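You operate a simulated robot arm through the tools that you are given. There is no shell and no other tool. Be economical: measure what you need, move in short steps, check, and stop when the job is done.

The job below is to be done with a simulated robot arm. You get a single attempt, and the scene is never put back.

JOB
Lift the yellow egg cup out, let the suds drain and rinse the sink.
Fine: cup into the dish rack, stopper on the steel counter; swing the spout to the middle; tap off. Set down upright: what you pick out.

It is judged by the outcome, as a careful person would: the job done as asked, and still so three seconds after it is handed in. It fails if anything else is knocked over, pushed out of place, dropped, spilled or broken. A push-on lid holds only when it is set on centred and level and pressed home; a screw cap is set on level and turned clockwise until tight.

ROBOT AND FRAMES
A 6-joint arm with a two-finger parallel gripper, fixed in place. Base frame: the origin is at the foot of the arm, x ahead of it, y to its left, z up; the work surface is at about z = 0.745. Lengths are in m, angles in degrees, forces in N, time in s.
With the tool pointing down near the work surface it reaches from about 0.32 to 0.82 m from the base axis. Its first joint turns from -166.0 to 166.0 degrees. Payload 3.91 kg.
Tool frame: the origin (TCP) lies between the finger pads and is the grasp point; the fingertips stand 0.03 m ahead of it; z points along the fingers, y is the line along which they close. Largest opening 0.11 m; finger width 0.02, thickness 0.01; the body of the gripper, 0.048 by 0.112 m, starts 0.055 m behind the TCP.
Orientation is that of the tool frame in the base frame, as a unit quaternion [w, x, y, z]. With the fingers straight down and closing along the base's y, the tool's x points along the base's -x, its y along +y and its z along -z.

CONTROLS
- The arm moves only by the tool jog_arm. Its argument "increments" is a list of rows, each a list of 3 entries, a list of its own where there are three numbers: the turn, a rotation vector about the base's x, y, z in degrees, then the shift along the base's x, y, z in m, then the gripper command, from -1 (fully open) to 1 (shut), values between in proportion. In form: [[[rx, ry, rz], [tx, ty, tz], gripper], ...]. A call has 1 to 8 rows; each row is the pose to reach, as a shift and turn from the pose commanded when the call began. Rows are played at 5 a second. More than 0.05 m and 8.6 degrees between two rows, or a gripper value outside its range, and nothing of the call is played. Where a pose cannot be reached the arm comes as near as it can. A force on the tool above 40 N (or 10 N above the force at the start of the call, whichever is more), or a blocked arm, ends the call early, and 0.2 s more pass. Each finger travels about 0.045 m/s and halts on what it meets, pressing with about 24 N; the grip force reading is that of the motor and also rises with nothing between the fingers. The clock runs only during rows and for 0.2 s after the last one: add rows that repeat a pose to give the fingers time. The reply holds the time, the measured pose of the TCP, the force on the tool along the base axes, the opening and the grip force, in the units named above and with some noise, with the torque about the TCP (base axes, N m) and any sound that the robot's microphone picked up.
- Cameras (640 x 400 px; columns grow to the right, rows downward): "scene" is fixed at [0.4035, 0.6572, 1.6814]; the picture's right is [-0.98, -0.17, 0.00], its down [-0.12, 0.71, -0.70] and it looks along [0.12, -0.69, -0.72] (base axes); focal length 291 px, centre (320, 200). "wrist" rides on the gripper at [0.077, 0.007, -0.114] in the tool frame; the picture's right is [-0.09, 1.00, 0.00], its down [-0.80, -0.07, -0.59] and it looks along [-0.59, -0.05, 0.80] (tool axes); focal length 270 px, centre (320, 200). There is no depth. A picture from a camera that has moved, and an enlarged one, comes with that camera's place and axes in the base frame and with its lens. The place of the scene camera against the robot may be out by one fixed shift of up to 0.025 m in any direction.
- snapshot(camera): a new picture of that camera. It takes no simulated time.
- slide_trunk(by): slides the trunk up (or, below 0, down) by that many m; the arm rides with it, the base frame stays. It gives what a move gives, with no picture.
- enlarge(camera, box): a new picture of the part [left, top, right, bottom] of that camera's present view, enlarged. It takes no simulated time.
- job_done(): hands the job in; it is judged then, once.

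Work in short steps. Places have to be worked out from the pictures, the camera data and where the tool is seen: move nearer, look again, correct. Check each grasp and each placing, and mend what went wrong. You have 120 turns and 64 pictures in all, those below and enlarged ones among them. Open the gripper and draw the arm clear of the work before you hand the job in, unless the task says otherwise; then end with one line.

The tools are called after "Request:" by a JSON object that holds its "fn" and its "kwargs". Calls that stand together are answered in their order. jog_arm: Moves the arm, as the interface text tells. Its arguments: {"type":"object","properties":{"increments":{"type":"array","items":{"type":"array"}}},"required":["increments"]} The other tools are called the same way: slide_trunk (by) slides the trunk up or down; snapshot (camera) takes a picture; enlarge (camera, box) takes an enlarged picture of a part of a camera's view; job_done () hands the job in.

At the start:

```text
t: 0.0
eef_pos: [0.5173, 0.0168, 1.2996]
ee_rot: [0.0, 0.0, 1.0, -0.001]
wrist_force: [0.7, 0.1, 0.4]
moment: [0.0, 0.0, 0.0]
finger_gap: 0.1101
gripper_force: 0.1
trunk travel left (down, up): [-0.575, 0.035]
```

scene: 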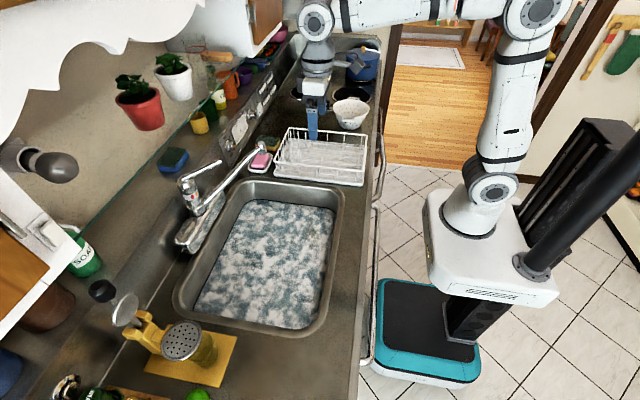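
wrist: 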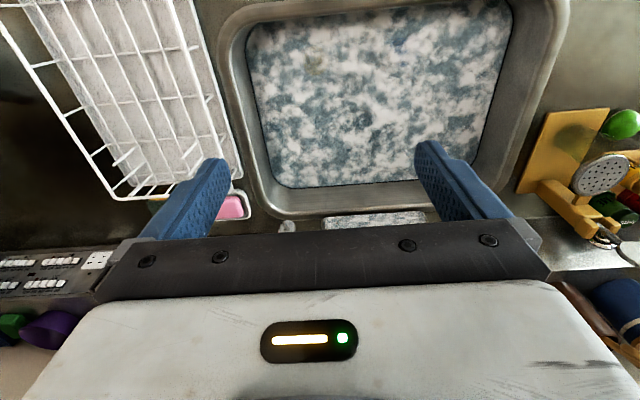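

I'll look closer at the sink and tap area first, before any motion.

Request:
{"fn": "enlarge", "kwargs": {"camera": "scene", "box": [160, 120, 380, 340]}}

Request:
{"fn": "enlarge", "kwargs": {"camera": "wrist", "box": [220, 0, 560, 212]}}

Request:
{"fn": "enlarge", "kwargs": {"camera": "scene", "box": [150, 130, 290, 260]}}

```text
1.82 times, centred on (270, 230) of scene
camera zoom: at [0.4035, 0.6572, 1.6814], right [-0.98, -0.17, 0.0], down [-0.12, 0.71, -0.7], along [0.12, -0.69, -0.72], focal length 530 px, centre (411, 146)
```

zoom: 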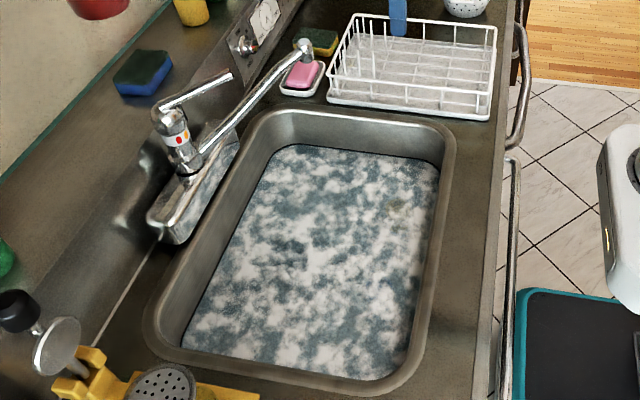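

```text
1.88 times, centred on (390, 106) of wrist
camera zoom: at [0.4402, 0.0225, 1.4143], right [0.09, 1.0, 0.0], down [0.8, -0.07, 0.59], along [0.59, -0.05, -0.8], focal length 509 px, centre (188, 377)
```

zoom: 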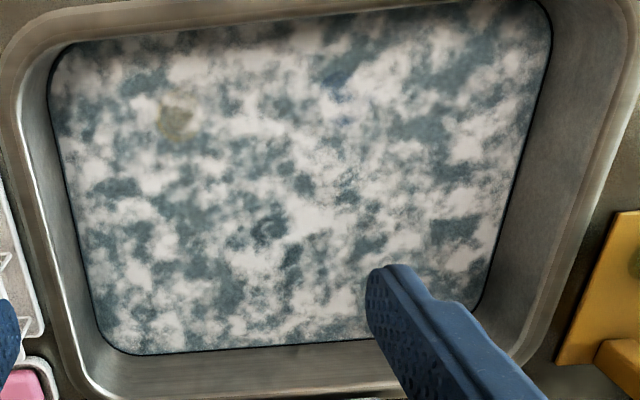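

```text
3.08 times, centred on (220, 195) of scene
camera zoom: at [0.4035, 0.6572, 1.6814], right [-0.98, -0.17, 0.0], down [-0.12, 0.71, -0.7], along [0.12, -0.69, -0.72], focal length 896 px, centre (628, 215)
```

zoom: 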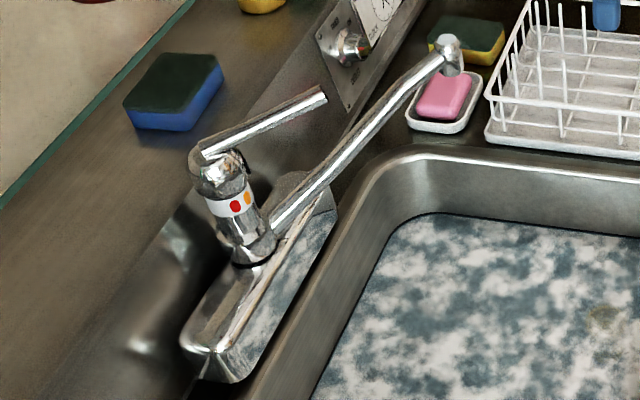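

The parallax between the two cameras suggests the counter is well above 0.745, which is probably the sink floor. I'll move the gripper forward at the same height to see the tap and gain a second baseline.

Request:
{"fn": "jog_arm", "kwargs": {"increments": [[[0, 0, 0], [0.05, 0, 0], -1], [[0, 0, 0], [0.1, 0, 0], -1], [[0, 0, 0], [0.15, 0, 0], -1], [[0, 0, 0], [0.2, 0, 0], -1], [[0, 0, 0], [0.2, 0, 0], -1]]}}

Request:
{"fn": "snapshot", "kwargs": {"camera": "wrist"}}

Request:
{"fn": "snapshot", "kwargs": {"camera": "scene"}}

```text
t: 1.2
eef_pos: [0.7165, 0.0161, 1.3023]
ee_rot: [0.0, -0.001, 1.0, 0.0]
wrist_force: [0.9, -0.9, -0.1]
moment: [0.03, 0.01, 0.02]
finger_gap: 0.1099
gripper_force: 0.0
trunk travel left (down, up): [-0.575, 0.035]
```

```text
58 pictures are left
camera wrist: at [0.6389, 0.022, 1.4159], right [0.09, 1.0, 0.0], down [0.8, -0.07, 0.59], along [0.59, -0.05, -0.8], focal length 270 px, centre (320, 200)
```

wrist: 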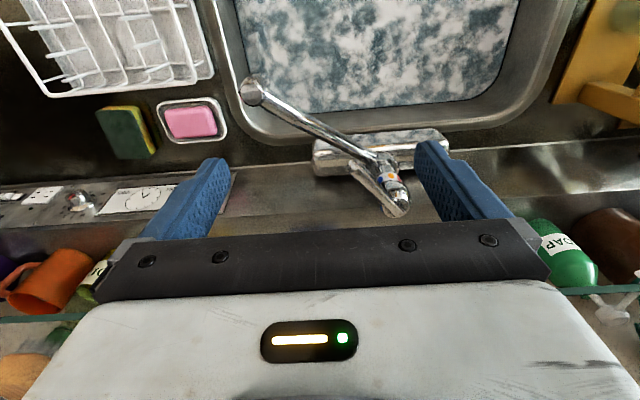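

```text
57 pictures are left
```

scene: 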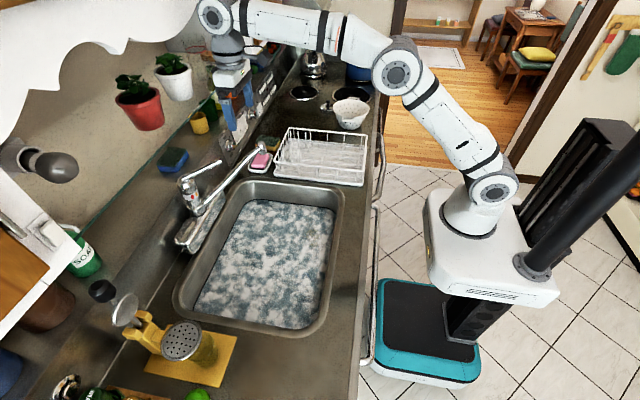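

Triangulating: counter z≈0.915, tap column ≈(0.88, 0.11), spout tip ≈(0.705,-0.05,1.13), sink interior x 0.475–0.785, y -0.10–0.35, suds ≈0.85. I move back and lower for a closer look at what is under the suds.

Request:
{"fn": "jog_arm", "kwargs": {"increments": [[[0, 0, 0], [-0.05, 0, 0], -1], [[0, 0, 0], [-0.1, 0.01, 0], -1], [[0, 0, 0], [-0.15, 0.03, 0], -1], [[0, 0, 0], [-0.2, 0.05, 0], -1], [[0, 0, 0], [-0.24, 0.07, -0.03], -1], [[0, 0, 0], [-0.26, 0.07, -0.075], -1], [[0, 0, 0], [-0.26, 0.07, -0.12], -1], [[0, 0, 0], [-0.26, 0.07, -0.15], -1]]}}

Request:
{"fn": "snapshot", "kwargs": {"camera": "wrist"}}

Request:
{"fn": "enlarge", "kwargs": {"camera": "wrist", "box": [160, 0, 480, 200]}}

```text
refused: row 2 steps farther than a row can; nothing moved
```

```text
56 pictures are left
camera wrist: at [0.6389, 0.022, 1.4159], right [0.09, 1.0, 0.0], down [0.8, -0.07, 0.59], along [0.59, -0.05, -0.8], focal length 270 px, centre (320, 200)
```

wrist: 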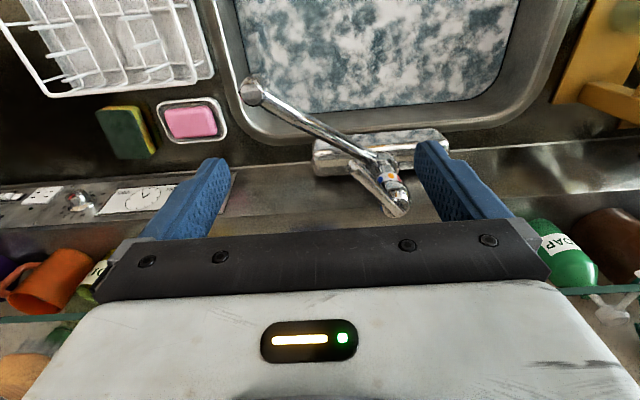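

```text
2.00 times, centred on (320, 100) of wrist
camera zoom: at [0.6389, 0.022, 1.4159], right [0.09, 1.0, 0.0], down [0.8, -0.07, 0.59], along [0.59, -0.05, -0.8], focal length 541 px, centre (320, 400)
```

zoom: 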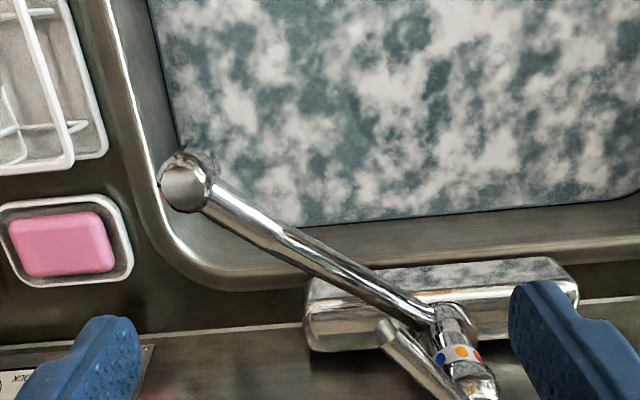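

The step was too long; I repeat with shorter rows.

Request:
{"fn": "jog_arm", "kwargs": {"increments": [[[0, 0, 0], [-0.048, 0, 0], -1], [[0, 0, 0], [-0.092, 0.02, 0], -1], [[0, 0, 0], [-0.135, 0.04, 0], -1], [[0, 0, 0], [-0.178, 0.06, 0], -1], [[0, 0, 0], [-0.22, 0.07, -0.02], -1], [[0, 0, 0], [-0.25, 0.07, -0.055], -1], [[0, 0, 0], [-0.26, 0.07, -0.1], -1], [[0, 0, 0], [-0.26, 0.07, -0.14], -1]]}}

Request:
{"fn": "enlarge", "kwargs": {"camera": "wrist", "box": [120, 0, 520, 250]}}

```text
t: 3.0
eef_pos: [0.4583, 0.0866, 1.158]
ee_rot: [0.0, 0.0, 1.0, 0.001]
wrist_force: [0.4, -0.1, 0.7]
moment: [0.04, 0.0, 0.06]
finger_gap: 0.1102
gripper_force: 0.0
trunk travel left (down, up): [-0.575, 0.035]
```

```text
1.60 times, centred on (320, 125) of wrist
camera zoom: at [0.3816, 0.093, 1.2736], right [0.09, 1.0, 0.0], down [0.8, -0.07, 0.59], along [0.59, -0.05, -0.8], focal length 432 px, centre (320, 320)
```

zoom: 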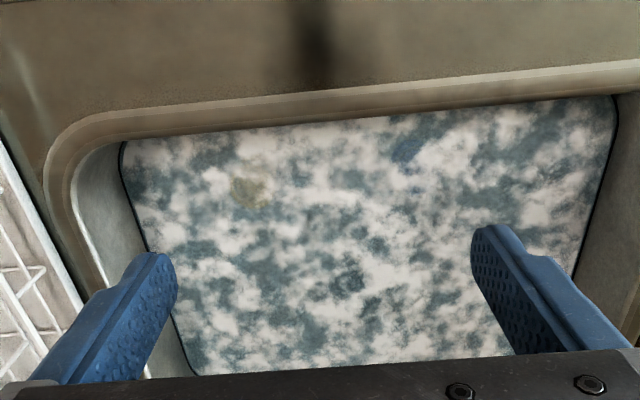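

Three faint marks show: a yellow one ≈(0.545, 0.0), a bluish one ≈(0.51, 0.17) and a dark roundish one ≈(0.69, 0.11), possibly the stopper. I zoom in on them.

Request:
{"fn": "enlarge", "kwargs": {"camera": "wrist", "box": [230, 60, 430, 185]}}

Request:
{"fn": "enlarge", "kwargs": {"camera": "scene", "box": [200, 180, 350, 330]}}

```text
3.20 times, centred on (330, 122) of wrist
camera zoom: at [0.3816, 0.093, 1.2736], right [0.09, 1.0, 0.0], down [0.8, -0.07, 0.59], along [0.59, -0.05, -0.8], focal length 865 px, centre (288, 448)
```

zoom: 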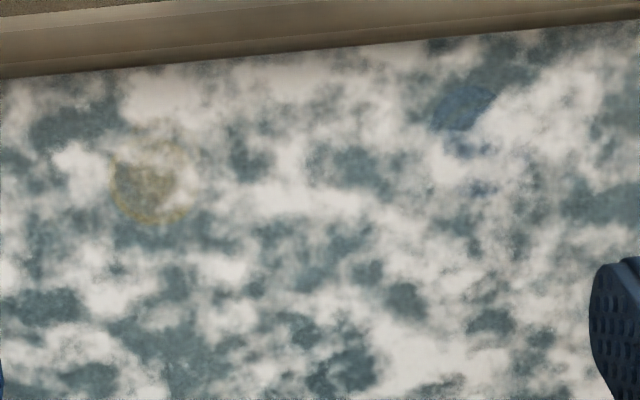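

```text
2.67 times, centred on (275, 255) of scene
camera zoom: at [0.4035, 0.6572, 1.6814], right [-0.98, -0.17, 0.0], down [-0.12, 0.71, -0.7], along [0.12, -0.69, -0.72], focal length 777 px, centre (440, 53)
```

zoom: 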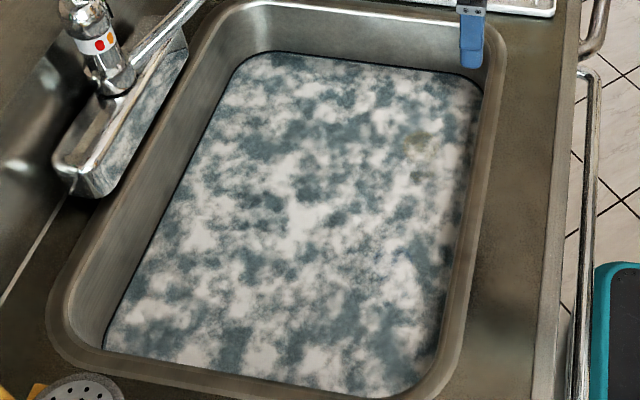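

The yellow ring is a cup mouth about 45 mm wide at ≈(0.541, 0.001, 0.805). To keep the camera housing off the front rim while reaching in, I turn the tool 180° about z, in stages, at a safe height.

Request:
{"fn": "jog_arm", "kwargs": {"increments": [[[0, 0, 8.5], [0.01, -0.01, 0], -1], [[0, 0, 17], [0.02, -0.02, 0], -1], [[0, 0, 25.5], [0.03, -0.03, 0], -1], [[0, 0, 34], [0.04, -0.04, 0], -1], [[0, 0, 42.5], [0.05, -0.05, 0], -1], [[0, 0, 51], [0.06, -0.06, 0], -1], [[0, 0, 59.5], [0.07, -0.07, 0], -1], [[0, 0, 68], [0.082, -0.085, 0], -1]]}}

Request:
{"fn": "jog_arm", "kwargs": {"increments": [[[0, 0, 8.5], [0, 0, 0], -1], [[0, 0, 17], [0, 0, 0], -1], [[0, 0, 25.5], [0, 0, 0], -1], [[0, 0, 34], [0, 0, 0], -1], [[0, 0, 42.5], [0, 0, 0], -1], [[0, 0, 51], [0, 0, 0], -1], [[0, 0, 59.5], [0, 0, 0], -1], [[0, 0, 68], [0, 0, 0], -1]]}}

Request:
{"fn": "jog_arm", "kwargs": {"increments": [[[0, 0, 8.5], [0, 0, 0], -1], [[0, 0, 17], [0, 0, 0], -1], [[0, 0, 25.5], [0, 0, 0], -1], [[0, 0, 34], [0, 0, 0], -1], [[0, 0, 40], [0, 0, 0], -1], [[0, 0, 44], [0, 0, 0], -1], [[0, 0, 44], [0, 0, 0], -1]]}}

Request:
{"fn": "snapshot", "kwargs": {"camera": "wrist"}}

```text
t: 4.8
eef_pos: [0.5403, 0.0008, 1.1597]
ee_rot: [0.0, -0.56, 0.829, 0.001]
wrist_force: [0.7, 0.1, -0.7]
moment: [0.01, 0.0, 0.03]
finger_gap: 0.1099
gripper_force: 0.0
trunk travel left (down, up): [-0.575, 0.035]
```

```text
t: 6.6
eef_pos: [0.54, 0.0009, 1.1598]
ee_rot: [0.0, 0.928, -0.374, 0.0]
wrist_force: [-0.2, 0.0, -0.7]
moment: [0.01, -0.02, -0.01]
finger_gap: 0.11
gripper_force: 0.1
trunk travel left (down, up): [-0.575, 0.035]
```

```text
t: 8.2
eef_pos: [0.5366, 0.0358, 1.1566]
ee_rot: [0.014, 1.0, -0.014, 0.002]
wrist_force: [0.3, 0.3, -0.1]
moment: [0.01, 0.03, 0.0]
finger_gap: 0.1101
gripper_force: 0.1
out of reach, approached as far as the arm can: row 5, 6, 7
trunk travel left (down, up): [-0.575, 0.035]
```

```text
51 pictures are left
camera wrist: at [0.612, 0.0299, 1.272], right [-0.11, -0.99, 0.03], down [-0.8, 0.11, 0.59], along [-0.59, 0.05, -0.81], focal length 270 px, centre (320, 200)
```

wrist: 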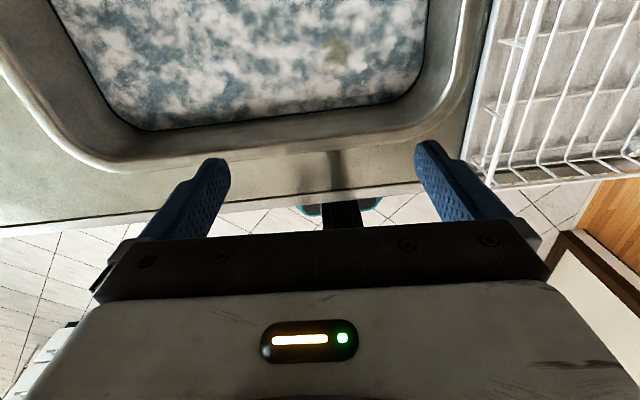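

The wrist joint limits near 170°. I back off by about 24°, which still keeps the camera away from the rim.

Request:
{"fn": "jog_arm", "kwargs": {"increments": [[[0, 0, -8], [0, 0, 0], -1], [[0, 0, -16], [0, 0, 0], -1], [[0, 0, -24], [0, 0, 0], -1], [[0, 0, -24], [0, 0, 0], -1], [[0, 0, -24], [0, 0, 0], -1]]}}

Request:
{"fn": "snapshot", "kwargs": {"camera": "wrist"}}

```text
t: 9.4
eef_pos: [0.5359, 0.0354, 1.1578]
ee_rot: [0.0, 0.978, -0.209, -0.001]
wrist_force: [-0.2, 0.1, -0.1]
moment: [0.04, 0.0, 0.01]
finger_gap: 0.11
gripper_force: 0.1
trunk travel left (down, up): [-0.575, 0.035]
```

```text
50 pictures are left
camera wrist: at [0.6031, -0.0018, 1.272], right [-0.49, -0.87, 0.0], down [-0.7, 0.39, 0.59], along [-0.52, 0.29, -0.8], focal length 270 px, centre (320, 200)
```

wrist: 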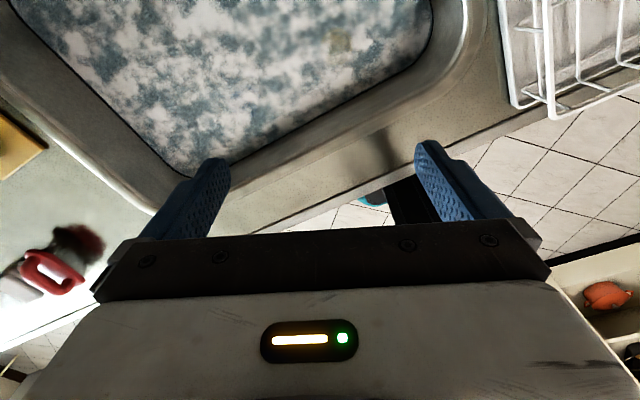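

Another sighting confirms the cup at ≈(0.544, 0.0). I centre over it and descend to just above the suds.

Request:
{"fn": "jog_arm", "kwargs": {"increments": [[[0, 0, 0], [0.007, -0.035, 0], -1], [[0, 0, 0], [0.007, -0.035, -0.05], -1], [[0, 0, 0], [0.007, -0.035, -0.1], -1], [[0, 0, 0], [0.007, -0.035, -0.15], -1], [[0, 0, 0], [0.007, -0.035, -0.2], -1], [[0, 0, 0], [0.007, -0.035, -0.24], -1], [[0, 0, 0], [0.007, -0.035, -0.24], -1]]}}

Request:
{"fn": "snapshot", "kwargs": {"camera": "wrist"}}

Request:
{"fn": "snapshot", "kwargs": {"camera": "scene"}}

```text
t: 11.0
eef_pos: [0.5443, -0.0005, 0.9167]
ee_rot: [0.0, 0.978, -0.208, 0.001]
wrist_force: [0.0, 0.7, -0.5]
moment: [0.02, 0.01, -0.01]
finger_gap: 0.1099
gripper_force: 0.1
trunk travel left (down, up): [-0.575, 0.035]
```

```text
49 pictures are left
camera wrist: at [0.611, -0.037, 1.0313], right [-0.49, -0.87, 0.0], down [-0.7, 0.39, 0.59], along [-0.52, 0.29, -0.8], focal length 270 px, centre (320, 200)
```

wrist: 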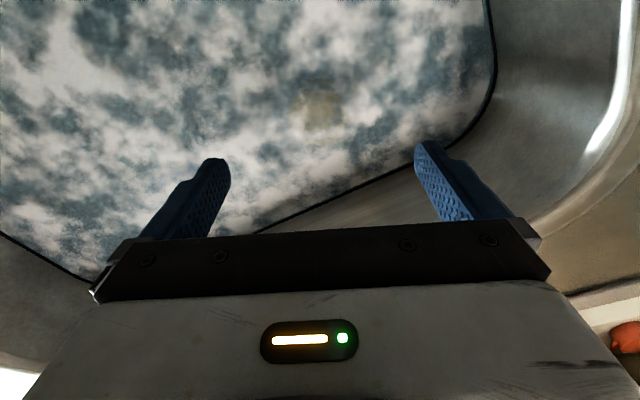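

```text
48 pictures are left
```

scene: 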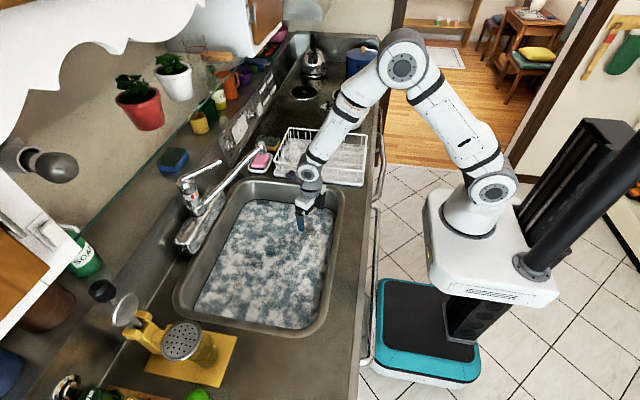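

Alignment holds (cup ≈(0.546,-0.002)). I descend with fingers open to TCP z≈0.787, watching the force.

Request:
{"fn": "jog_arm", "kwargs": {"increments": [[[0, 0, 0], [0.001, -0.001, -0.03], -1], [[0, 0, 0], [0.001, -0.001, -0.06], -1], [[0, 0, 0], [0.001, -0.001, -0.09], -1], [[0, 0, 0], [0.001, -0.001, -0.11], -1], [[0, 0, 0], [0.001, -0.001, -0.13], -1], [[0, 0, 0], [0.001, -0.001, -0.13], -1]]}}

Request:
{"fn": "snapshot", "kwargs": {"camera": "wrist"}}

```text
t: 12.4
eef_pos: [0.5441, 0.0005, 0.7866]
ee_rot: [0.0, 0.978, -0.209, 0.0]
wrist_force: [0.2, -0.8, 0.5]
moment: [-0.04, -0.02, 0.02]
finger_gap: 0.11
gripper_force: 0.1
trunk travel left (down, up): [-0.575, 0.035]
```

```text
47 pictures are left
camera wrist: at [0.6115, -0.0383, 0.9021], right [-0.49, -0.87, 0.0], down [-0.7, 0.39, 0.59], along [-0.52, 0.29, -0.8], focal length 270 px, centre (320, 200)
```

wrist: 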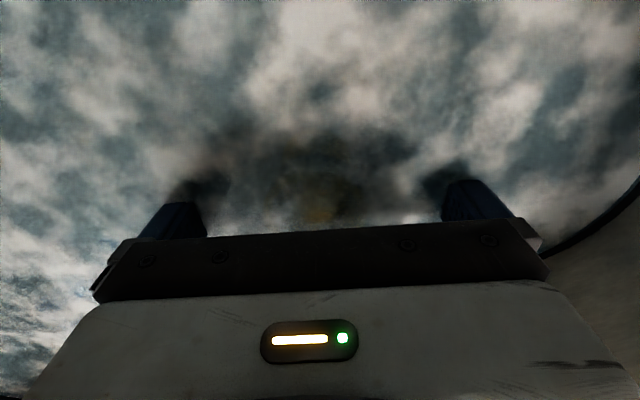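

The cup's yellow is visible between the fingers with no contact yet. I close the gripper.

Request:
{"fn": "jog_arm", "kwargs": {"increments": [[[0, 0, 0], [0, 0, 0], 1], [[0, 0, 0], [0, 0, 0], 1], [[0, 0, 0], [0, 0, 0], 1], [[0, 0, 0], [0, 0, 0], 1], [[0, 0, 0], [0, 0, 0], 1], [[0, 0, 0], [0, 0, 0], 1]]}}

```text
t: 13.8
eef_pos: [0.5456, 0.0001, 0.7878]
ee_rot: [0.0, 0.978, -0.208, 0.0]
wrist_force: [0.3, -0.3, 0.7]
moment: [-0.04, 0.01, -0.02]
finger_gap: 0.0487
gripper_force: 23.4
trunk travel left (down, up): [-0.575, 0.035]
```

The fingers halted at 48.7 mm with full grip force, which matches the cup rim. I lift slowly clear of the suds.

Request:
{"fn": "jog_arm", "kwargs": {"increments": [[[0, 0, 0], [0, 0, 0.02], 1], [[0, 0, 0], [0, 0, 0.05], 1], [[0, 0, 0], [0, 0, 0.08], 1], [[0, 0, 0], [0, 0, 0.11], 1], [[0, 0, 0], [0, 0, 0.15], 1], [[0, 0, 0], [0, 0, 0.19], 1], [[0, 0, 0], [0, 0, 0.22], 1], [[0, 0, 0], [0, 0, 0.26], 1]]}}

Request:
{"fn": "snapshot", "kwargs": {"camera": "wrist"}}

Request:
{"fn": "enlarge", "kwargs": {"camera": "scene", "box": [230, 100, 390, 240]}}

```text
t: 15.6
eef_pos: [0.5442, 0.0004, 1.0479]
ee_rot: [-0.001, 0.978, -0.208, 0.0]
wrist_force: [0.3, -0.1, -1.1]
moment: [0.0, -0.01, 0.05]
finger_gap: 0.0485
gripper_force: 23.9
trunk travel left (down, up): [-0.575, 0.035]
```

```text
46 pictures are left
camera wrist: at [0.6103, -0.0377, 1.1632], right [-0.49, -0.87, 0.0], down [-0.7, 0.39, 0.59], along [-0.52, 0.29, -0.8], focal length 270 px, centre (320, 200)
```

wrist: 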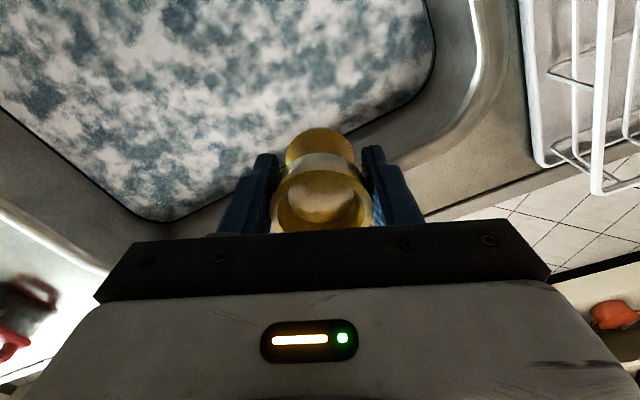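

```text
2.86 times, centred on (310, 170) of scene
camera zoom: at [0.4035, 0.6572, 1.6814], right [-0.98, -0.17, 0.0], down [-0.12, 0.71, -0.7], along [0.12, -0.69, -0.72], focal length 832 px, centre (349, 286)
```

zoom: 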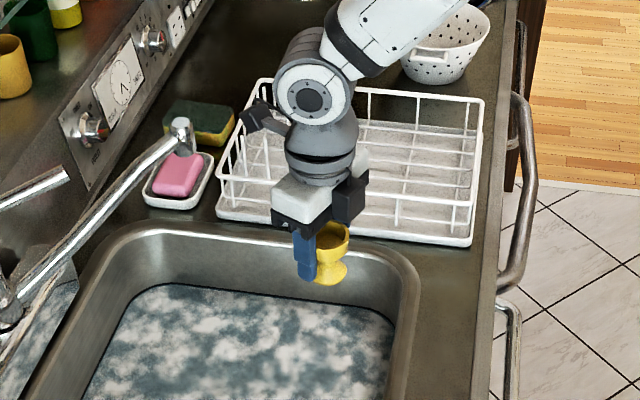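

The cup is held upright. I raise and carry it over toward the rack to see the rack floor closely.

Request:
{"fn": "jog_arm", "kwargs": {"increments": [[[0, 0, 0], [0, 0, 0.045], 1], [[0, 0, 0], [0, -0.02, 0.09], 1], [[0, 0, 0], [0, -0.05, 0.12], 1], [[0, 0, 0], [0, -0.09, 0.14], 1], [[0, 0, 0], [0, -0.13, 0.14], 1], [[0, 0, 0], [0, -0.17, 0.14], 1], [[0, 0, 0], [0, -0.2, 0.14], 1], [[0, 0, 0], [0, -0.2, 0.14], 1]]}}

Request:
{"fn": "snapshot", "kwargs": {"camera": "wrist"}}

Request:
{"fn": "enlarge", "kwargs": {"camera": "scene", "box": [260, 100, 390, 200]}}

```text
t: 17.4
eef_pos: [0.5539, -0.1695, 1.1864]
ee_rot: [0.01, 0.975, -0.22, 0.0]
wrist_force: [0.1, -0.2, -1.3]
moment: [0.0, -0.01, 0.01]
finger_gap: 0.0485
gripper_force: 23.7
out of reach, approached as far as the arm can: row 6, 7, 8
trunk travel left (down, up): [-0.575, 0.035]
```

```text
44 pictures are left
camera wrist: at [0.6205, -0.2065, 1.3019], right [-0.51, -0.86, 0.02], down [-0.69, 0.42, 0.59], along [-0.52, 0.28, -0.81], focal length 270 px, centre (320, 200)
```

wrist: 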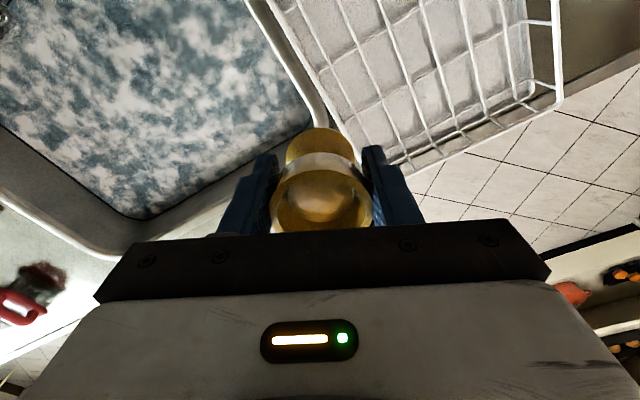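

```text
4.00 times, centred on (325, 150) of scene
camera zoom: at [0.4035, 0.6572, 1.6814], right [-0.98, -0.17, 0.0], down [-0.12, 0.71, -0.7], along [0.12, -0.69, -0.72], focal length 1165 px, centre (300, 400)
```

zoom: 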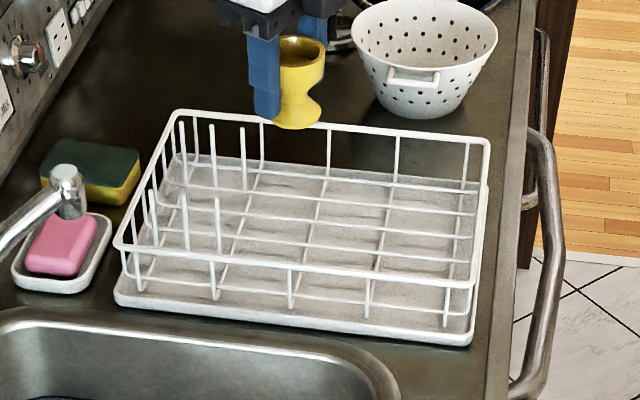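

The rack shows clearly: open area on the robot side, plate prongs on the far side, rail top ≈0.98. I zoom on the wires to choose a stable spot.

Request:
{"fn": "enlarge", "kwargs": {"camera": "wrist", "box": [240, 0, 580, 212]}}

```text
1.88 times, centred on (410, 106) of wrist
camera zoom: at [0.6205, -0.2065, 1.3019], right [-0.51, -0.86, 0.02], down [-0.69, 0.42, 0.59], along [-0.52, 0.28, -0.81], focal length 509 px, centre (151, 377)
```

zoom: 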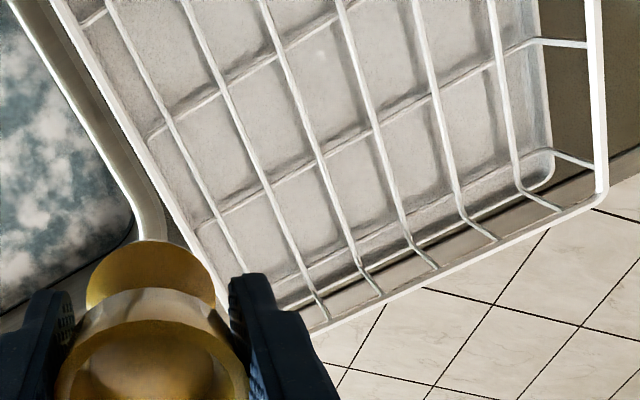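

Floor bars run along x at y≈-0.271, -0.309, -0.348 (38 mm spacing), with a cross wire at x≈0.484; the cup's foot is ≈44 mm. I plan to stand it at (0.484, -0.29) across two bars on the cross wire. First I turn the tool back to ~90° so it can reach there.

Request:
{"fn": "jog_arm", "kwargs": {"increments": [[[0, 0, -8.3], [-0.01, -0.01, 0], 1], [[0, 0, -16.6], [-0.02, -0.02, 0], 1], [[0, 0, -24.9], [-0.03, -0.03, 0], 1], [[0, 0, -33.2], [-0.04, -0.045, 0], 1], [[0, 0, -41.5], [-0.05, -0.06, 0], 1], [[0, 0, -49.8], [-0.06, -0.075, 0], 1], [[0, 0, -58.1], [-0.06, -0.09, 0], 1], [[0, 0, -66], [-0.06, -0.09, 0], 1]]}}

Request:
{"fn": "snapshot", "kwargs": {"camera": "wrist"}}

```text
t: 19.2
eef_pos: [0.4934, -0.2618, 1.1863]
ee_rot: [0.001, -0.706, 0.708, 0.0]
wrist_force: [1.1, -0.2, -0.3]
moment: [0.04, 0.03, 0.02]
finger_gap: 0.0482
gripper_force: 24.1
trunk travel left (down, up): [-0.575, 0.035]
```

```text
41 pictures are left
camera wrist: at [0.4859, -0.3377, 1.3004], right [-1.0, 0.09, 0.0], down [0.07, 0.8, 0.59], along [0.05, 0.59, -0.8], focal length 270 px, centre (320, 200)
```

wrist: 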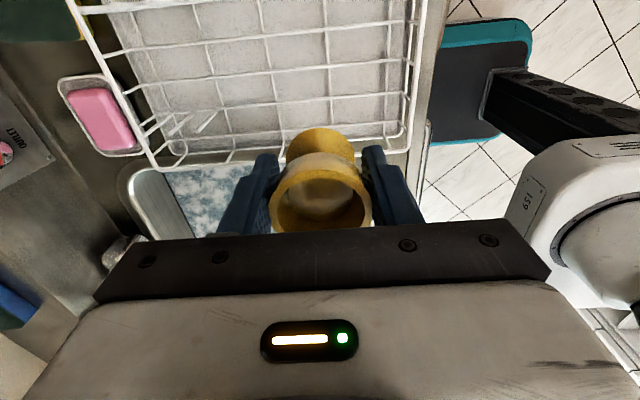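

This view agrees: bars at y≈-0.236, -0.273, -0.308, -0.345 and the cross wire at x≈0.483. I move to (0.483, -0.2905) and descend to z 1.03, then check.

Request:
{"fn": "jog_arm", "kwargs": {"increments": [[[0, 0, 0], [-0.005, -0.015, 0], 1], [[0, 0, 0], [-0.01, -0.029, 0], 1], [[0, 0, 0], [-0.01, -0.029, -0.04], 1], [[0, 0, 0], [-0.01, -0.029, -0.08], 1], [[0, 0, 0], [-0.01, -0.029, -0.12], 1], [[0, 0, 0], [-0.01, -0.029, -0.156], 1], [[0, 0, 0], [-0.01, -0.029, -0.156], 1]]}}

Request:
{"fn": "enlarge", "kwargs": {"camera": "wrist", "box": [200, 0, 480, 235]}}

Request:
{"fn": "enlarge", "kwargs": {"camera": "scene", "box": [270, 110, 380, 190]}}

```text
t: 20.8
eef_pos: [0.4828, -0.2905, 1.0291]
ee_rot: [0.0, -0.707, 0.708, 0.0]
wrist_force: [0.0, -0.8, -0.1]
moment: [0.04, 0.01, -0.04]
finger_gap: 0.0481
gripper_force: 24.4
trunk travel left (down, up): [-0.575, 0.035]
```

```text
1.70 times, centred on (340, 118) of wrist
camera zoom: at [0.4755, -0.3671, 1.1443], right [-1.0, 0.09, 0.0], down [0.07, 0.8, 0.59], along [0.05, 0.59, -0.8], focal length 460 px, centre (286, 340)
```

zoom: 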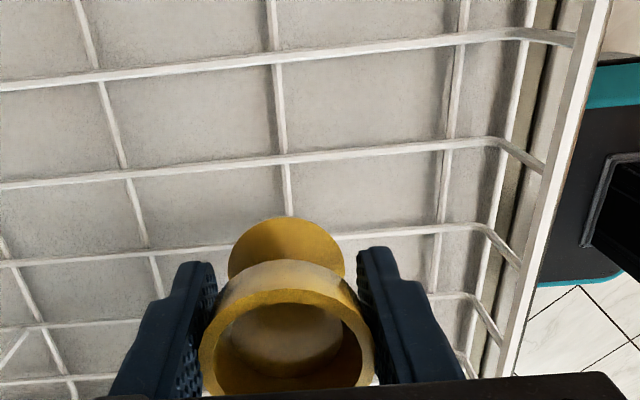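

```text
5.00 times, centred on (325, 150) of scene
camera zoom: at [0.4035, 0.6572, 1.6814], right [-0.98, -0.17, 0.0], down [-0.12, 0.71, -0.7], along [0.12, -0.69, -0.72], focal length 1457 px, centre (295, 450)
```

zoom: 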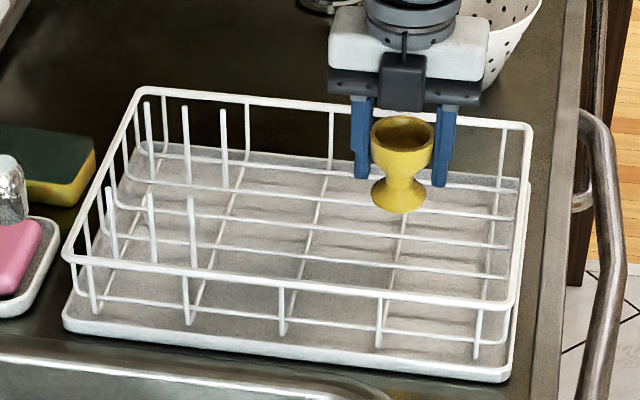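

Refined: bars at y≈-0.274 and -0.311, so the gap centre is -0.2925; my position is within 2 mm. I lower toward the wires with small steps.

Request:
{"fn": "jog_arm", "kwargs": {"increments": [[[0, 0, 0], [-0.001, -0.002, -0.02], 1], [[0, 0, 0], [-0.001, -0.002, -0.035], 1], [[0, 0, 0], [-0.001, -0.002, -0.04], 1], [[0, 0, 0], [-0.001, -0.002, -0.043], 1], [[0, 0, 0], [-0.001, -0.002, -0.043], 1]]}}

Request:
{"fn": "enlarge", "kwargs": {"camera": "scene", "box": [300, 120, 380, 180]}}

```text
t: 22.0
eef_pos: [0.4821, -0.2905, 0.9868]
ee_rot: [-0.001, 0.707, -0.707, 0.0]
wrist_force: [-0.4, 0.8, -1.2]
moment: [-0.03, -0.01, 0.02]
finger_gap: 0.0485
gripper_force: 23.8
trunk travel left (down, up): [-0.575, 0.035]
```

```text
6.67 times, centred on (340, 150) of scene
camera zoom: at [0.4035, 0.6572, 1.6814], right [-0.98, -0.17, 0.0], down [-0.12, 0.71, -0.7], along [0.12, -0.69, -0.72], focal length 1942 px, centre (187, 533)
```

zoom: 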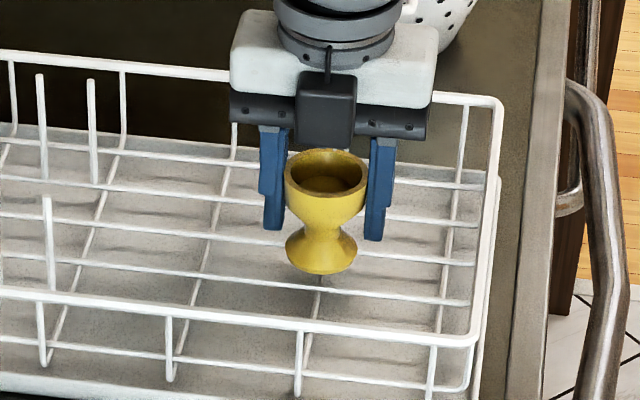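

Not yet touching. I continue down in 2 mm rows.

Request:
{"fn": "jog_arm", "kwargs": {"increments": [[[0, 0, 0], [-0.001, -0.002, -0.003], 1], [[0, 0, 0], [-0.001, -0.002, -0.006], 1], [[0, 0, 0], [-0.001, -0.002, -0.008], 1], [[0, 0, 0], [-0.001, -0.002, -0.008], 1]]}}

Request:
{"fn": "jog_arm", "kwargs": {"increments": [[[0, 0, 0], [0, 0, -0.002], 1], [[0, 0, 0], [0, 0, -0.002], 1]]}}

Request:
{"fn": "jog_arm", "kwargs": {"increments": [[[0, 0, 0], [0, 0, -0.002], 1], [[0, 0, 0], [0, 0, -0.002], 1]]}}

```text
t: 23.0
eef_pos: [0.4822, -0.294, 0.9783]
ee_rot: [-0.001, 0.707, -0.707, -0.001]
wrist_force: [-0.7, -0.4, -1.0]
moment: [0.02, 0.01, -0.01]
finger_gap: 0.0484
gripper_force: 23.9
trunk travel left (down, up): [-0.575, 0.035]
```

```text
t: 23.6
eef_pos: [0.4813, -0.2944, 0.976]
ee_rot: [0.001, 0.707, -0.707, 0.001]
wrist_force: [0.3, -0.2, -0.6]
moment: [0.0, 0.01, 0.0]
finger_gap: 0.0482
gripper_force: 23.9
trunk travel left (down, up): [-0.575, 0.035]
```

```text
t: 24.2
eef_pos: [0.4805, -0.2923, 0.9754]
ee_rot: [0.0, 0.707, -0.707, 0.0]
wrist_force: [-0.1, 0.2, -1.1]
moment: [-0.02, -0.04, 0.01]
finger_gap: 0.0484
gripper_force: 24.3
trunk travel left (down, up): [-0.575, 0.035]
```

Still no contact; I go on down.

Request:
{"fn": "jog_arm", "kwargs": {"increments": [[[0, 0, 0], [0, 0.001, -0.002], 1], [[0, 0, 0], [0, 0.001, -0.002], 1]]}}

Request:
{"fn": "jog_arm", "kwargs": {"increments": [[[0, 0, 0], [0, 0, -0.002], 1], [[0, 0, 0], [0, 0, -0.002], 1]]}}

Request:
{"fn": "enlarge", "kwargs": {"camera": "scene", "box": [310, 130, 370, 175]}}

```text
t: 24.8
eef_pos: [0.4823, -0.2932, 0.9736]
ee_rot: [0.001, -0.707, 0.707, -0.002]
wrist_force: [1.2, -4.0, 10.9]
moment: [-0.04, 0.04, 0.05]
finger_gap: 0.0484
gripper_force: 24.1
trunk travel left (down, up): [-0.575, 0.035]
```

```text
t: 25.4
eef_pos: [0.482, -0.2911, 0.9726]
ee_rot: [-0.001, -0.707, 0.707, -0.001]
wrist_force: [4.3, -2.9, 16.6]
moment: [0.12, 0.04, -0.01]
finger_gap: 0.0482
gripper_force: 24.1
trunk travel left (down, up): [-0.575, 0.035]
```

```text
8.89 times, centred on (340, 152) of scene
camera zoom: at [0.4035, 0.6572, 1.6814], right [-0.98, -0.17, 0.0], down [-0.12, 0.71, -0.7], along [0.12, -0.69, -0.72], focal length 2590 px, centre (142, 622)
```

zoom: 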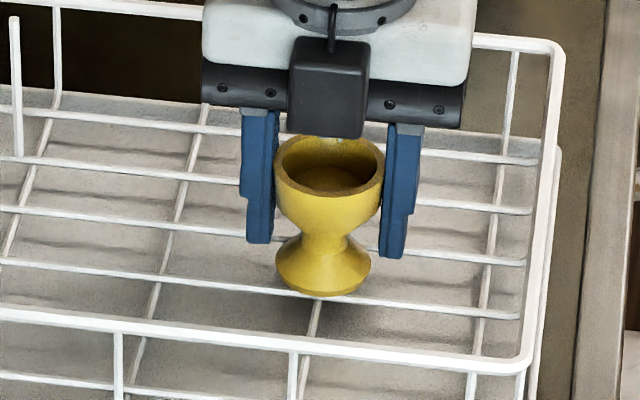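

Contact with about 16 N and little moment, so the foot rests on the two bars. I ease up 2 mm and open gently.

Request:
{"fn": "jog_arm", "kwargs": {"increments": [[[0, 0, 0], [0, 0, 0.002], 1], [[0, 0, 0], [0, 0, 0.002], 0.1], [[0, 0, 0], [0, 0, 0.002], 0], [[0, 0, 0], [0, 0, 0.002], -0.3], [[0, 0, 0], [0, 0, 0.002], -0.4], [[0, 0, 0], [0, 0, 0.002], -0.4]]}}

Request:
{"fn": "enlarge", "kwargs": {"camera": "scene", "box": [310, 130, 370, 175]}}

Request:
{"fn": "enlarge", "kwargs": {"camera": "wrist", "box": [200, 0, 480, 235]}}

```text
t: 26.8
eef_pos: [0.4822, -0.2923, 0.9735]
ee_rot: [0.0, -0.707, 0.707, 0.0]
wrist_force: [-0.6, 0.0, -0.7]
moment: [0.01, 0.01, 0.0]
finger_gap: 0.0772
gripper_force: 0.0
trunk travel left (down, up): [-0.575, 0.035]
```

```text
8.89 times, centred on (340, 152) of scene
camera zoom: at [0.4035, 0.6572, 1.6814], right [-0.98, -0.17, 0.0], down [-0.12, 0.71, -0.7], along [0.12, -0.69, -0.72], focal length 2590 px, centre (142, 622)
```

zoom: 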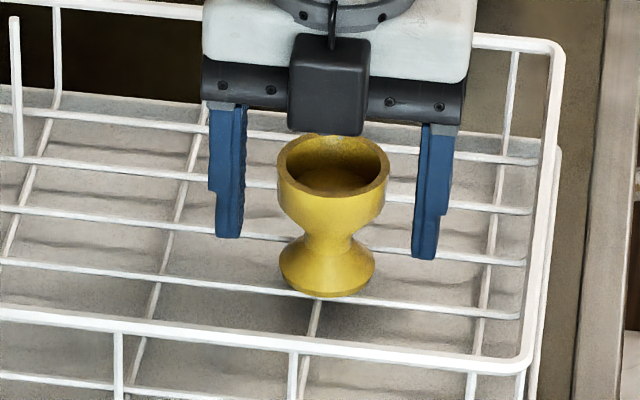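

```text
1.70 times, centred on (340, 118) of wrist
camera zoom: at [0.4745, -0.3699, 1.0876], right [-1.0, 0.09, 0.0], down [0.07, 0.8, 0.59], along [0.05, 0.59, -0.8], focal length 460 px, centre (286, 340)
```

zoom: 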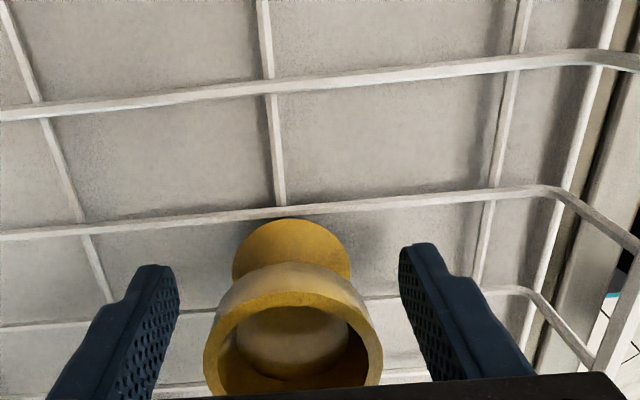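

The cup stands upright and free. I lift straight up clear of it and check again.

Request:
{"fn": "jog_arm", "kwargs": {"increments": [[[0, 0, 0], [0, 0, 0.02], -0.4], [[0, 0, 0], [0, 0, 0.05], -0.4], [[0, 0, 0], [0, 0, 0.09], -0.4], [[0, 0, 0], [0, 0, 0.13], -0.4], [[0, 0, 0], [0, 0, 0.17], -0.4], [[0, 0, 0], [0, 0, 0.21], -1], [[0, 0, 0], [0, 0, 0.21], -1]]}}

Request:
{"fn": "enlarge", "kwargs": {"camera": "scene", "box": [310, 130, 370, 175]}}

Request:
{"fn": "enlarge", "kwargs": {"camera": "wrist", "box": [200, 0, 480, 235]}}

```text
t: 28.4
eef_pos: [0.4821, -0.2919, 1.1835]
ee_rot: [0.001, 0.707, -0.707, 0.0]
wrist_force: [0.4, 0.0, 0.5]
moment: [-0.01, -0.01, -0.01]
finger_gap: 0.1102
gripper_force: 0.1
trunk travel left (down, up): [-0.575, 0.035]
```

```text
8.89 times, centred on (340, 152) of scene
camera zoom: at [0.4035, 0.6572, 1.6814], right [-0.98, -0.17, 0.0], down [-0.12, 0.71, -0.7], along [0.12, -0.69, -0.72], focal length 2590 px, centre (142, 622)
```

zoom: 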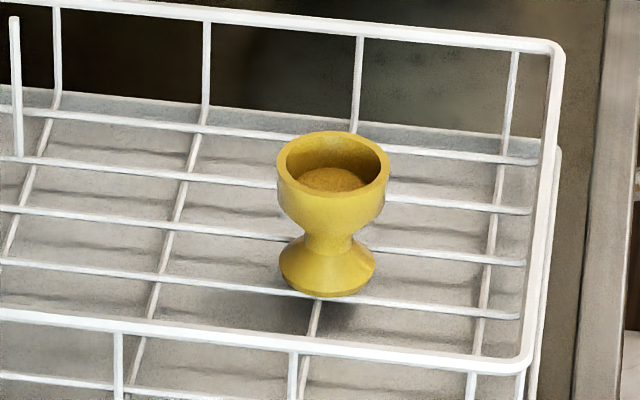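

```text
1.70 times, centred on (340, 118) of wrist
camera zoom: at [0.4746, -0.3697, 1.2987], right [-1.0, 0.09, 0.0], down [0.07, 0.8, 0.59], along [0.05, 0.59, -0.8], focal length 460 px, centre (286, 340)
```

zoom: 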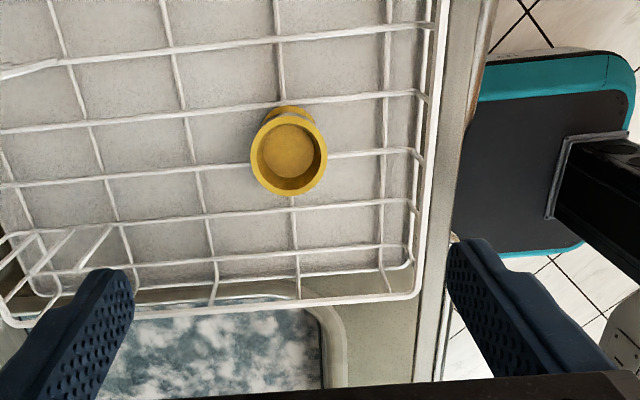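

The cup is safely in the rack. Now I go above the sink to locate the stopper, keeping clear of the spout.

Request:
{"fn": "jog_arm", "kwargs": {"increments": [[[0, 0, 0], [0.01, 0.045, 0.01], -1], [[0, 0, 0], [0.025, 0.09, 0.02], -1], [[0, 0, 0], [0.04, 0.135, 0.02], -1], [[0, 0, 0], [0.055, 0.18, 0.02], -1], [[0, 0, 0], [0.07, 0.225, 0.02], -1], [[0, 0, 0], [0.085, 0.27, 0.02], -1], [[0, 0, 0], [0.095, 0.3, 0.02], -1], [[0, 0, 0], [0.095, 0.3, 0.02], -1]]}}

Request:
{"fn": "enlarge", "kwargs": {"camera": "wrist", "box": [120, 0, 520, 250]}}

```text
t: 30.2
eef_pos: [0.5766, 0.0087, 1.2033]
ee_rot: [0.0, 0.707, -0.707, 0.0]
wrist_force: [0.4, 0.2, -0.4]
moment: [0.01, 0.02, -0.05]
finger_gap: 0.1104
gripper_force: 0.0
trunk travel left (down, up): [-0.575, 0.035]
```

```text
1.60 times, centred on (320, 125) of wrist
camera zoom: at [0.5696, -0.0695, 1.3181], right [-1.0, 0.09, 0.0], down [0.07, 0.8, 0.59], along [0.05, 0.59, -0.8], focal length 432 px, centre (320, 320)
```

zoom: 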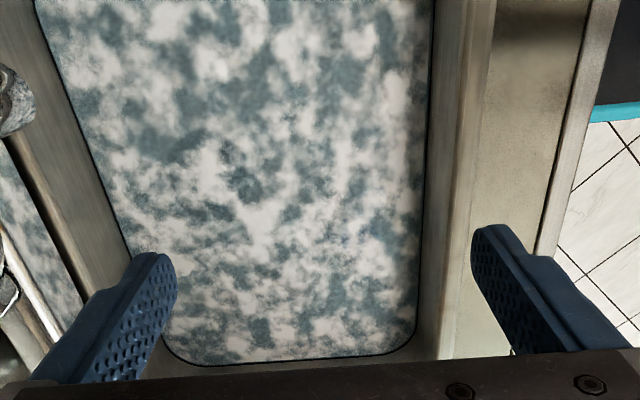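

The dark knob-like spot appears again around (0.68, 0.105). I zoom in on it and on the bluish mark.

Request:
{"fn": "enlarge", "kwargs": {"camera": "wrist", "box": [220, 70, 320, 160]}}

Request:
{"fn": "enlarge", "kwargs": {"camera": "wrist", "box": [310, 90, 410, 180]}}

```text
4.44 times, centred on (270, 115) of wrist
camera zoom: at [0.5696, -0.0695, 1.3181], right [-1.0, 0.09, 0.0], down [0.07, 0.8, 0.59], along [0.05, 0.59, -0.8], focal length 1201 px, centre (542, 578)
```

zoom: 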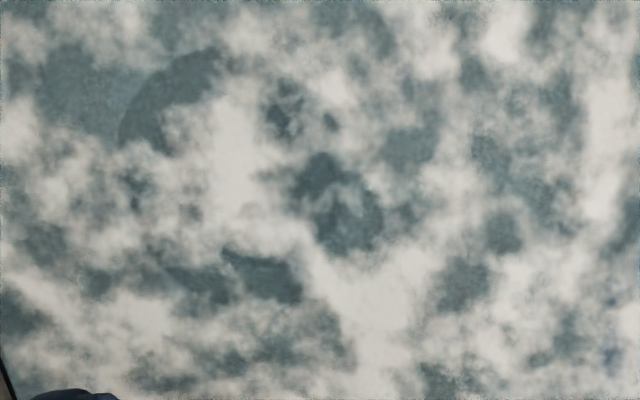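

```text
4.44 times, centred on (360, 135) of wrist
camera zoom: at [0.5696, -0.0695, 1.3181], right [-1.0, 0.09, 0.0], down [0.07, 0.8, 0.59], along [0.05, 0.59, -0.8], focal length 1201 px, centre (142, 489)
```

zoom: 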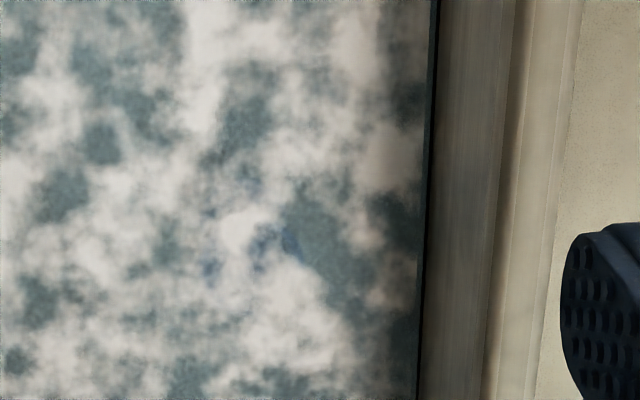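

There is a round arc and a dark disc in the suds near (0.70, 0.1). I put the camera directly above that spot, nearer the surface.

Request:
{"fn": "jog_arm", "kwargs": {"increments": [[[0, 0, 0], [0.02, 0.04, 0], -1], [[0, 0, 0], [0.05, 0.08, 0], -1], [[0, 0, 0], [0.08, 0.115, 0], -1], [[0, 0, 0], [0.105, 0.15, 0], -1], [[0, 0, 0], [0.12, 0.17, -0.03], -1], [[0, 0, 0], [0.12, 0.17, -0.07], -1], [[0, 0, 0], [0.12, 0.17, -0.11], -1], [[0, 0, 0], [0.12, 0.17, -0.11], -1]]}}

Request:
{"fn": "snapshot", "kwargs": {"camera": "wrist"}}

```text
t: 32.0
eef_pos: [0.6971, 0.1773, 1.0928]
ee_rot: [-0.001, 0.707, -0.707, 0.001]
wrist_force: [1.0, 0.5, -0.6]
moment: [0.01, 0.03, 0.01]
finger_gap: 0.1099
gripper_force: 0.1
trunk travel left (down, up): [-0.575, 0.035]
```

```text
29 pictures are left
camera wrist: at [0.6896, 0.1004, 1.2079], right [-1.0, 0.09, 0.0], down [0.07, 0.8, 0.59], along [0.05, 0.59, -0.8], focal length 270 px, centre (320, 200)
```

wrist: 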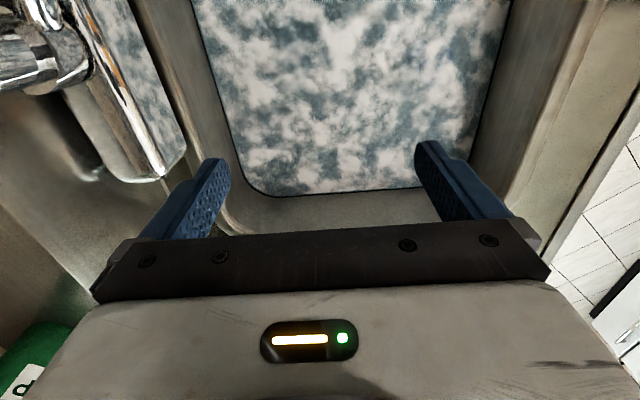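

The spot lies just at the picture's top edge. I shift back 0.1 m in y (and a little in x, away from the spout) and look once.

Request:
{"fn": "jog_arm", "kwargs": {"increments": [[[0, 0, 0], [-0.02, -0.03, 0], -1], [[0, 0, 0], [-0.03, -0.065, 0], -1], [[0, 0, 0], [-0.03, -0.09, 0], -1], [[0, 0, 0], [-0.03, -0.09, 0], -1]]}}

Request:
{"fn": "enlarge", "kwargs": {"camera": "wrist", "box": [150, 0, 470, 200]}}

```text
t: 33.0
eef_pos: [0.6673, 0.0865, 1.0934]
ee_rot: [0.0, 0.707, -0.707, 0.0]
wrist_force: [0.4, 0.2, 0.5]
moment: [-0.02, -0.03, -0.01]
finger_gap: 0.1099
gripper_force: 0.0
trunk travel left (down, up): [-0.575, 0.035]
```

```text
2.00 times, centred on (310, 100) of wrist
camera zoom: at [0.66, 0.0099, 1.2078], right [-1.0, 0.09, 0.0], down [0.07, 0.8, 0.59], along [0.05, 0.59, -0.8], focal length 541 px, centre (340, 400)
```

zoom: 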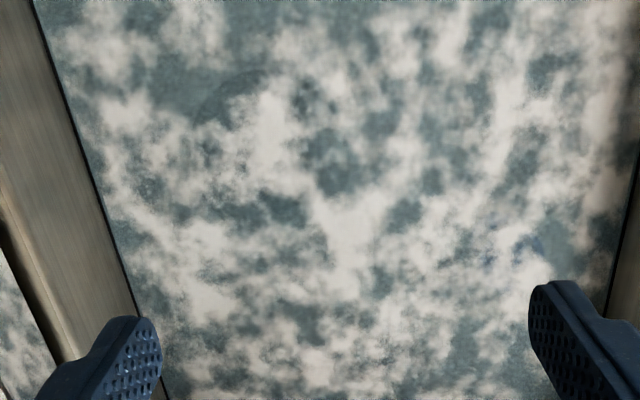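

Parallax says the small dark patch is only suds at the surface, but the arc is a submerged disc (edge at ≈(0.768, 0.072, 0.775)). I zoom in on it from here.

Request:
{"fn": "enlarge", "kwargs": {"camera": "wrist", "box": [225, 20, 345, 95]}}

```text
5.33 times, centred on (285, 58) of wrist
camera zoom: at [0.66, 0.0099, 1.2078], right [-1.0, 0.09, 0.0], down [0.07, 0.8, 0.59], along [0.05, 0.59, -0.8], focal length 1442 px, centre (507, 960)
```

zoom: 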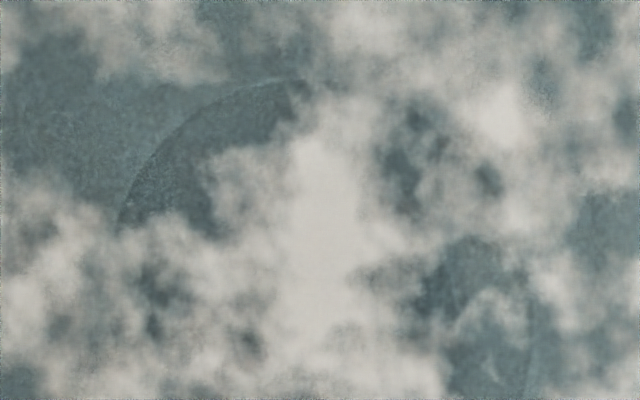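

The arc fits a circle of r≈61 mm centred ≈(0.72, 0.097): the drain recess. I look at that spot through the scene camera for the stopper itself.

Request:
{"fn": "enlarge", "kwargs": {"camera": "scene", "box": [233, 235, 293, 275]}}

```text
10.00 times, centred on (263, 255) of scene
camera zoom: at [0.4035, 0.6572, 1.6814], right [-0.98, -0.17, 0.0], down [-0.12, 0.71, -0.7], along [0.12, -0.69, -0.72], focal length 2913 px, centre (890, -350)
```

zoom: 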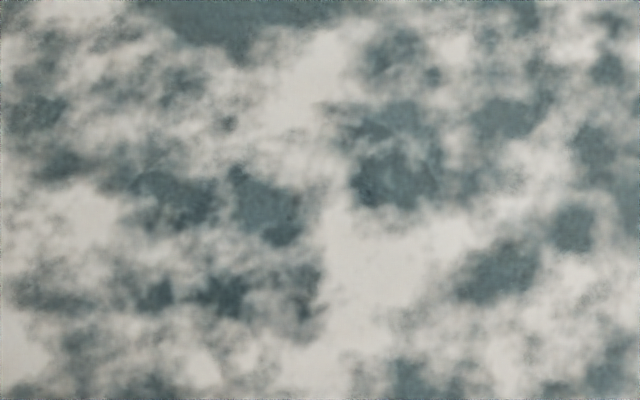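

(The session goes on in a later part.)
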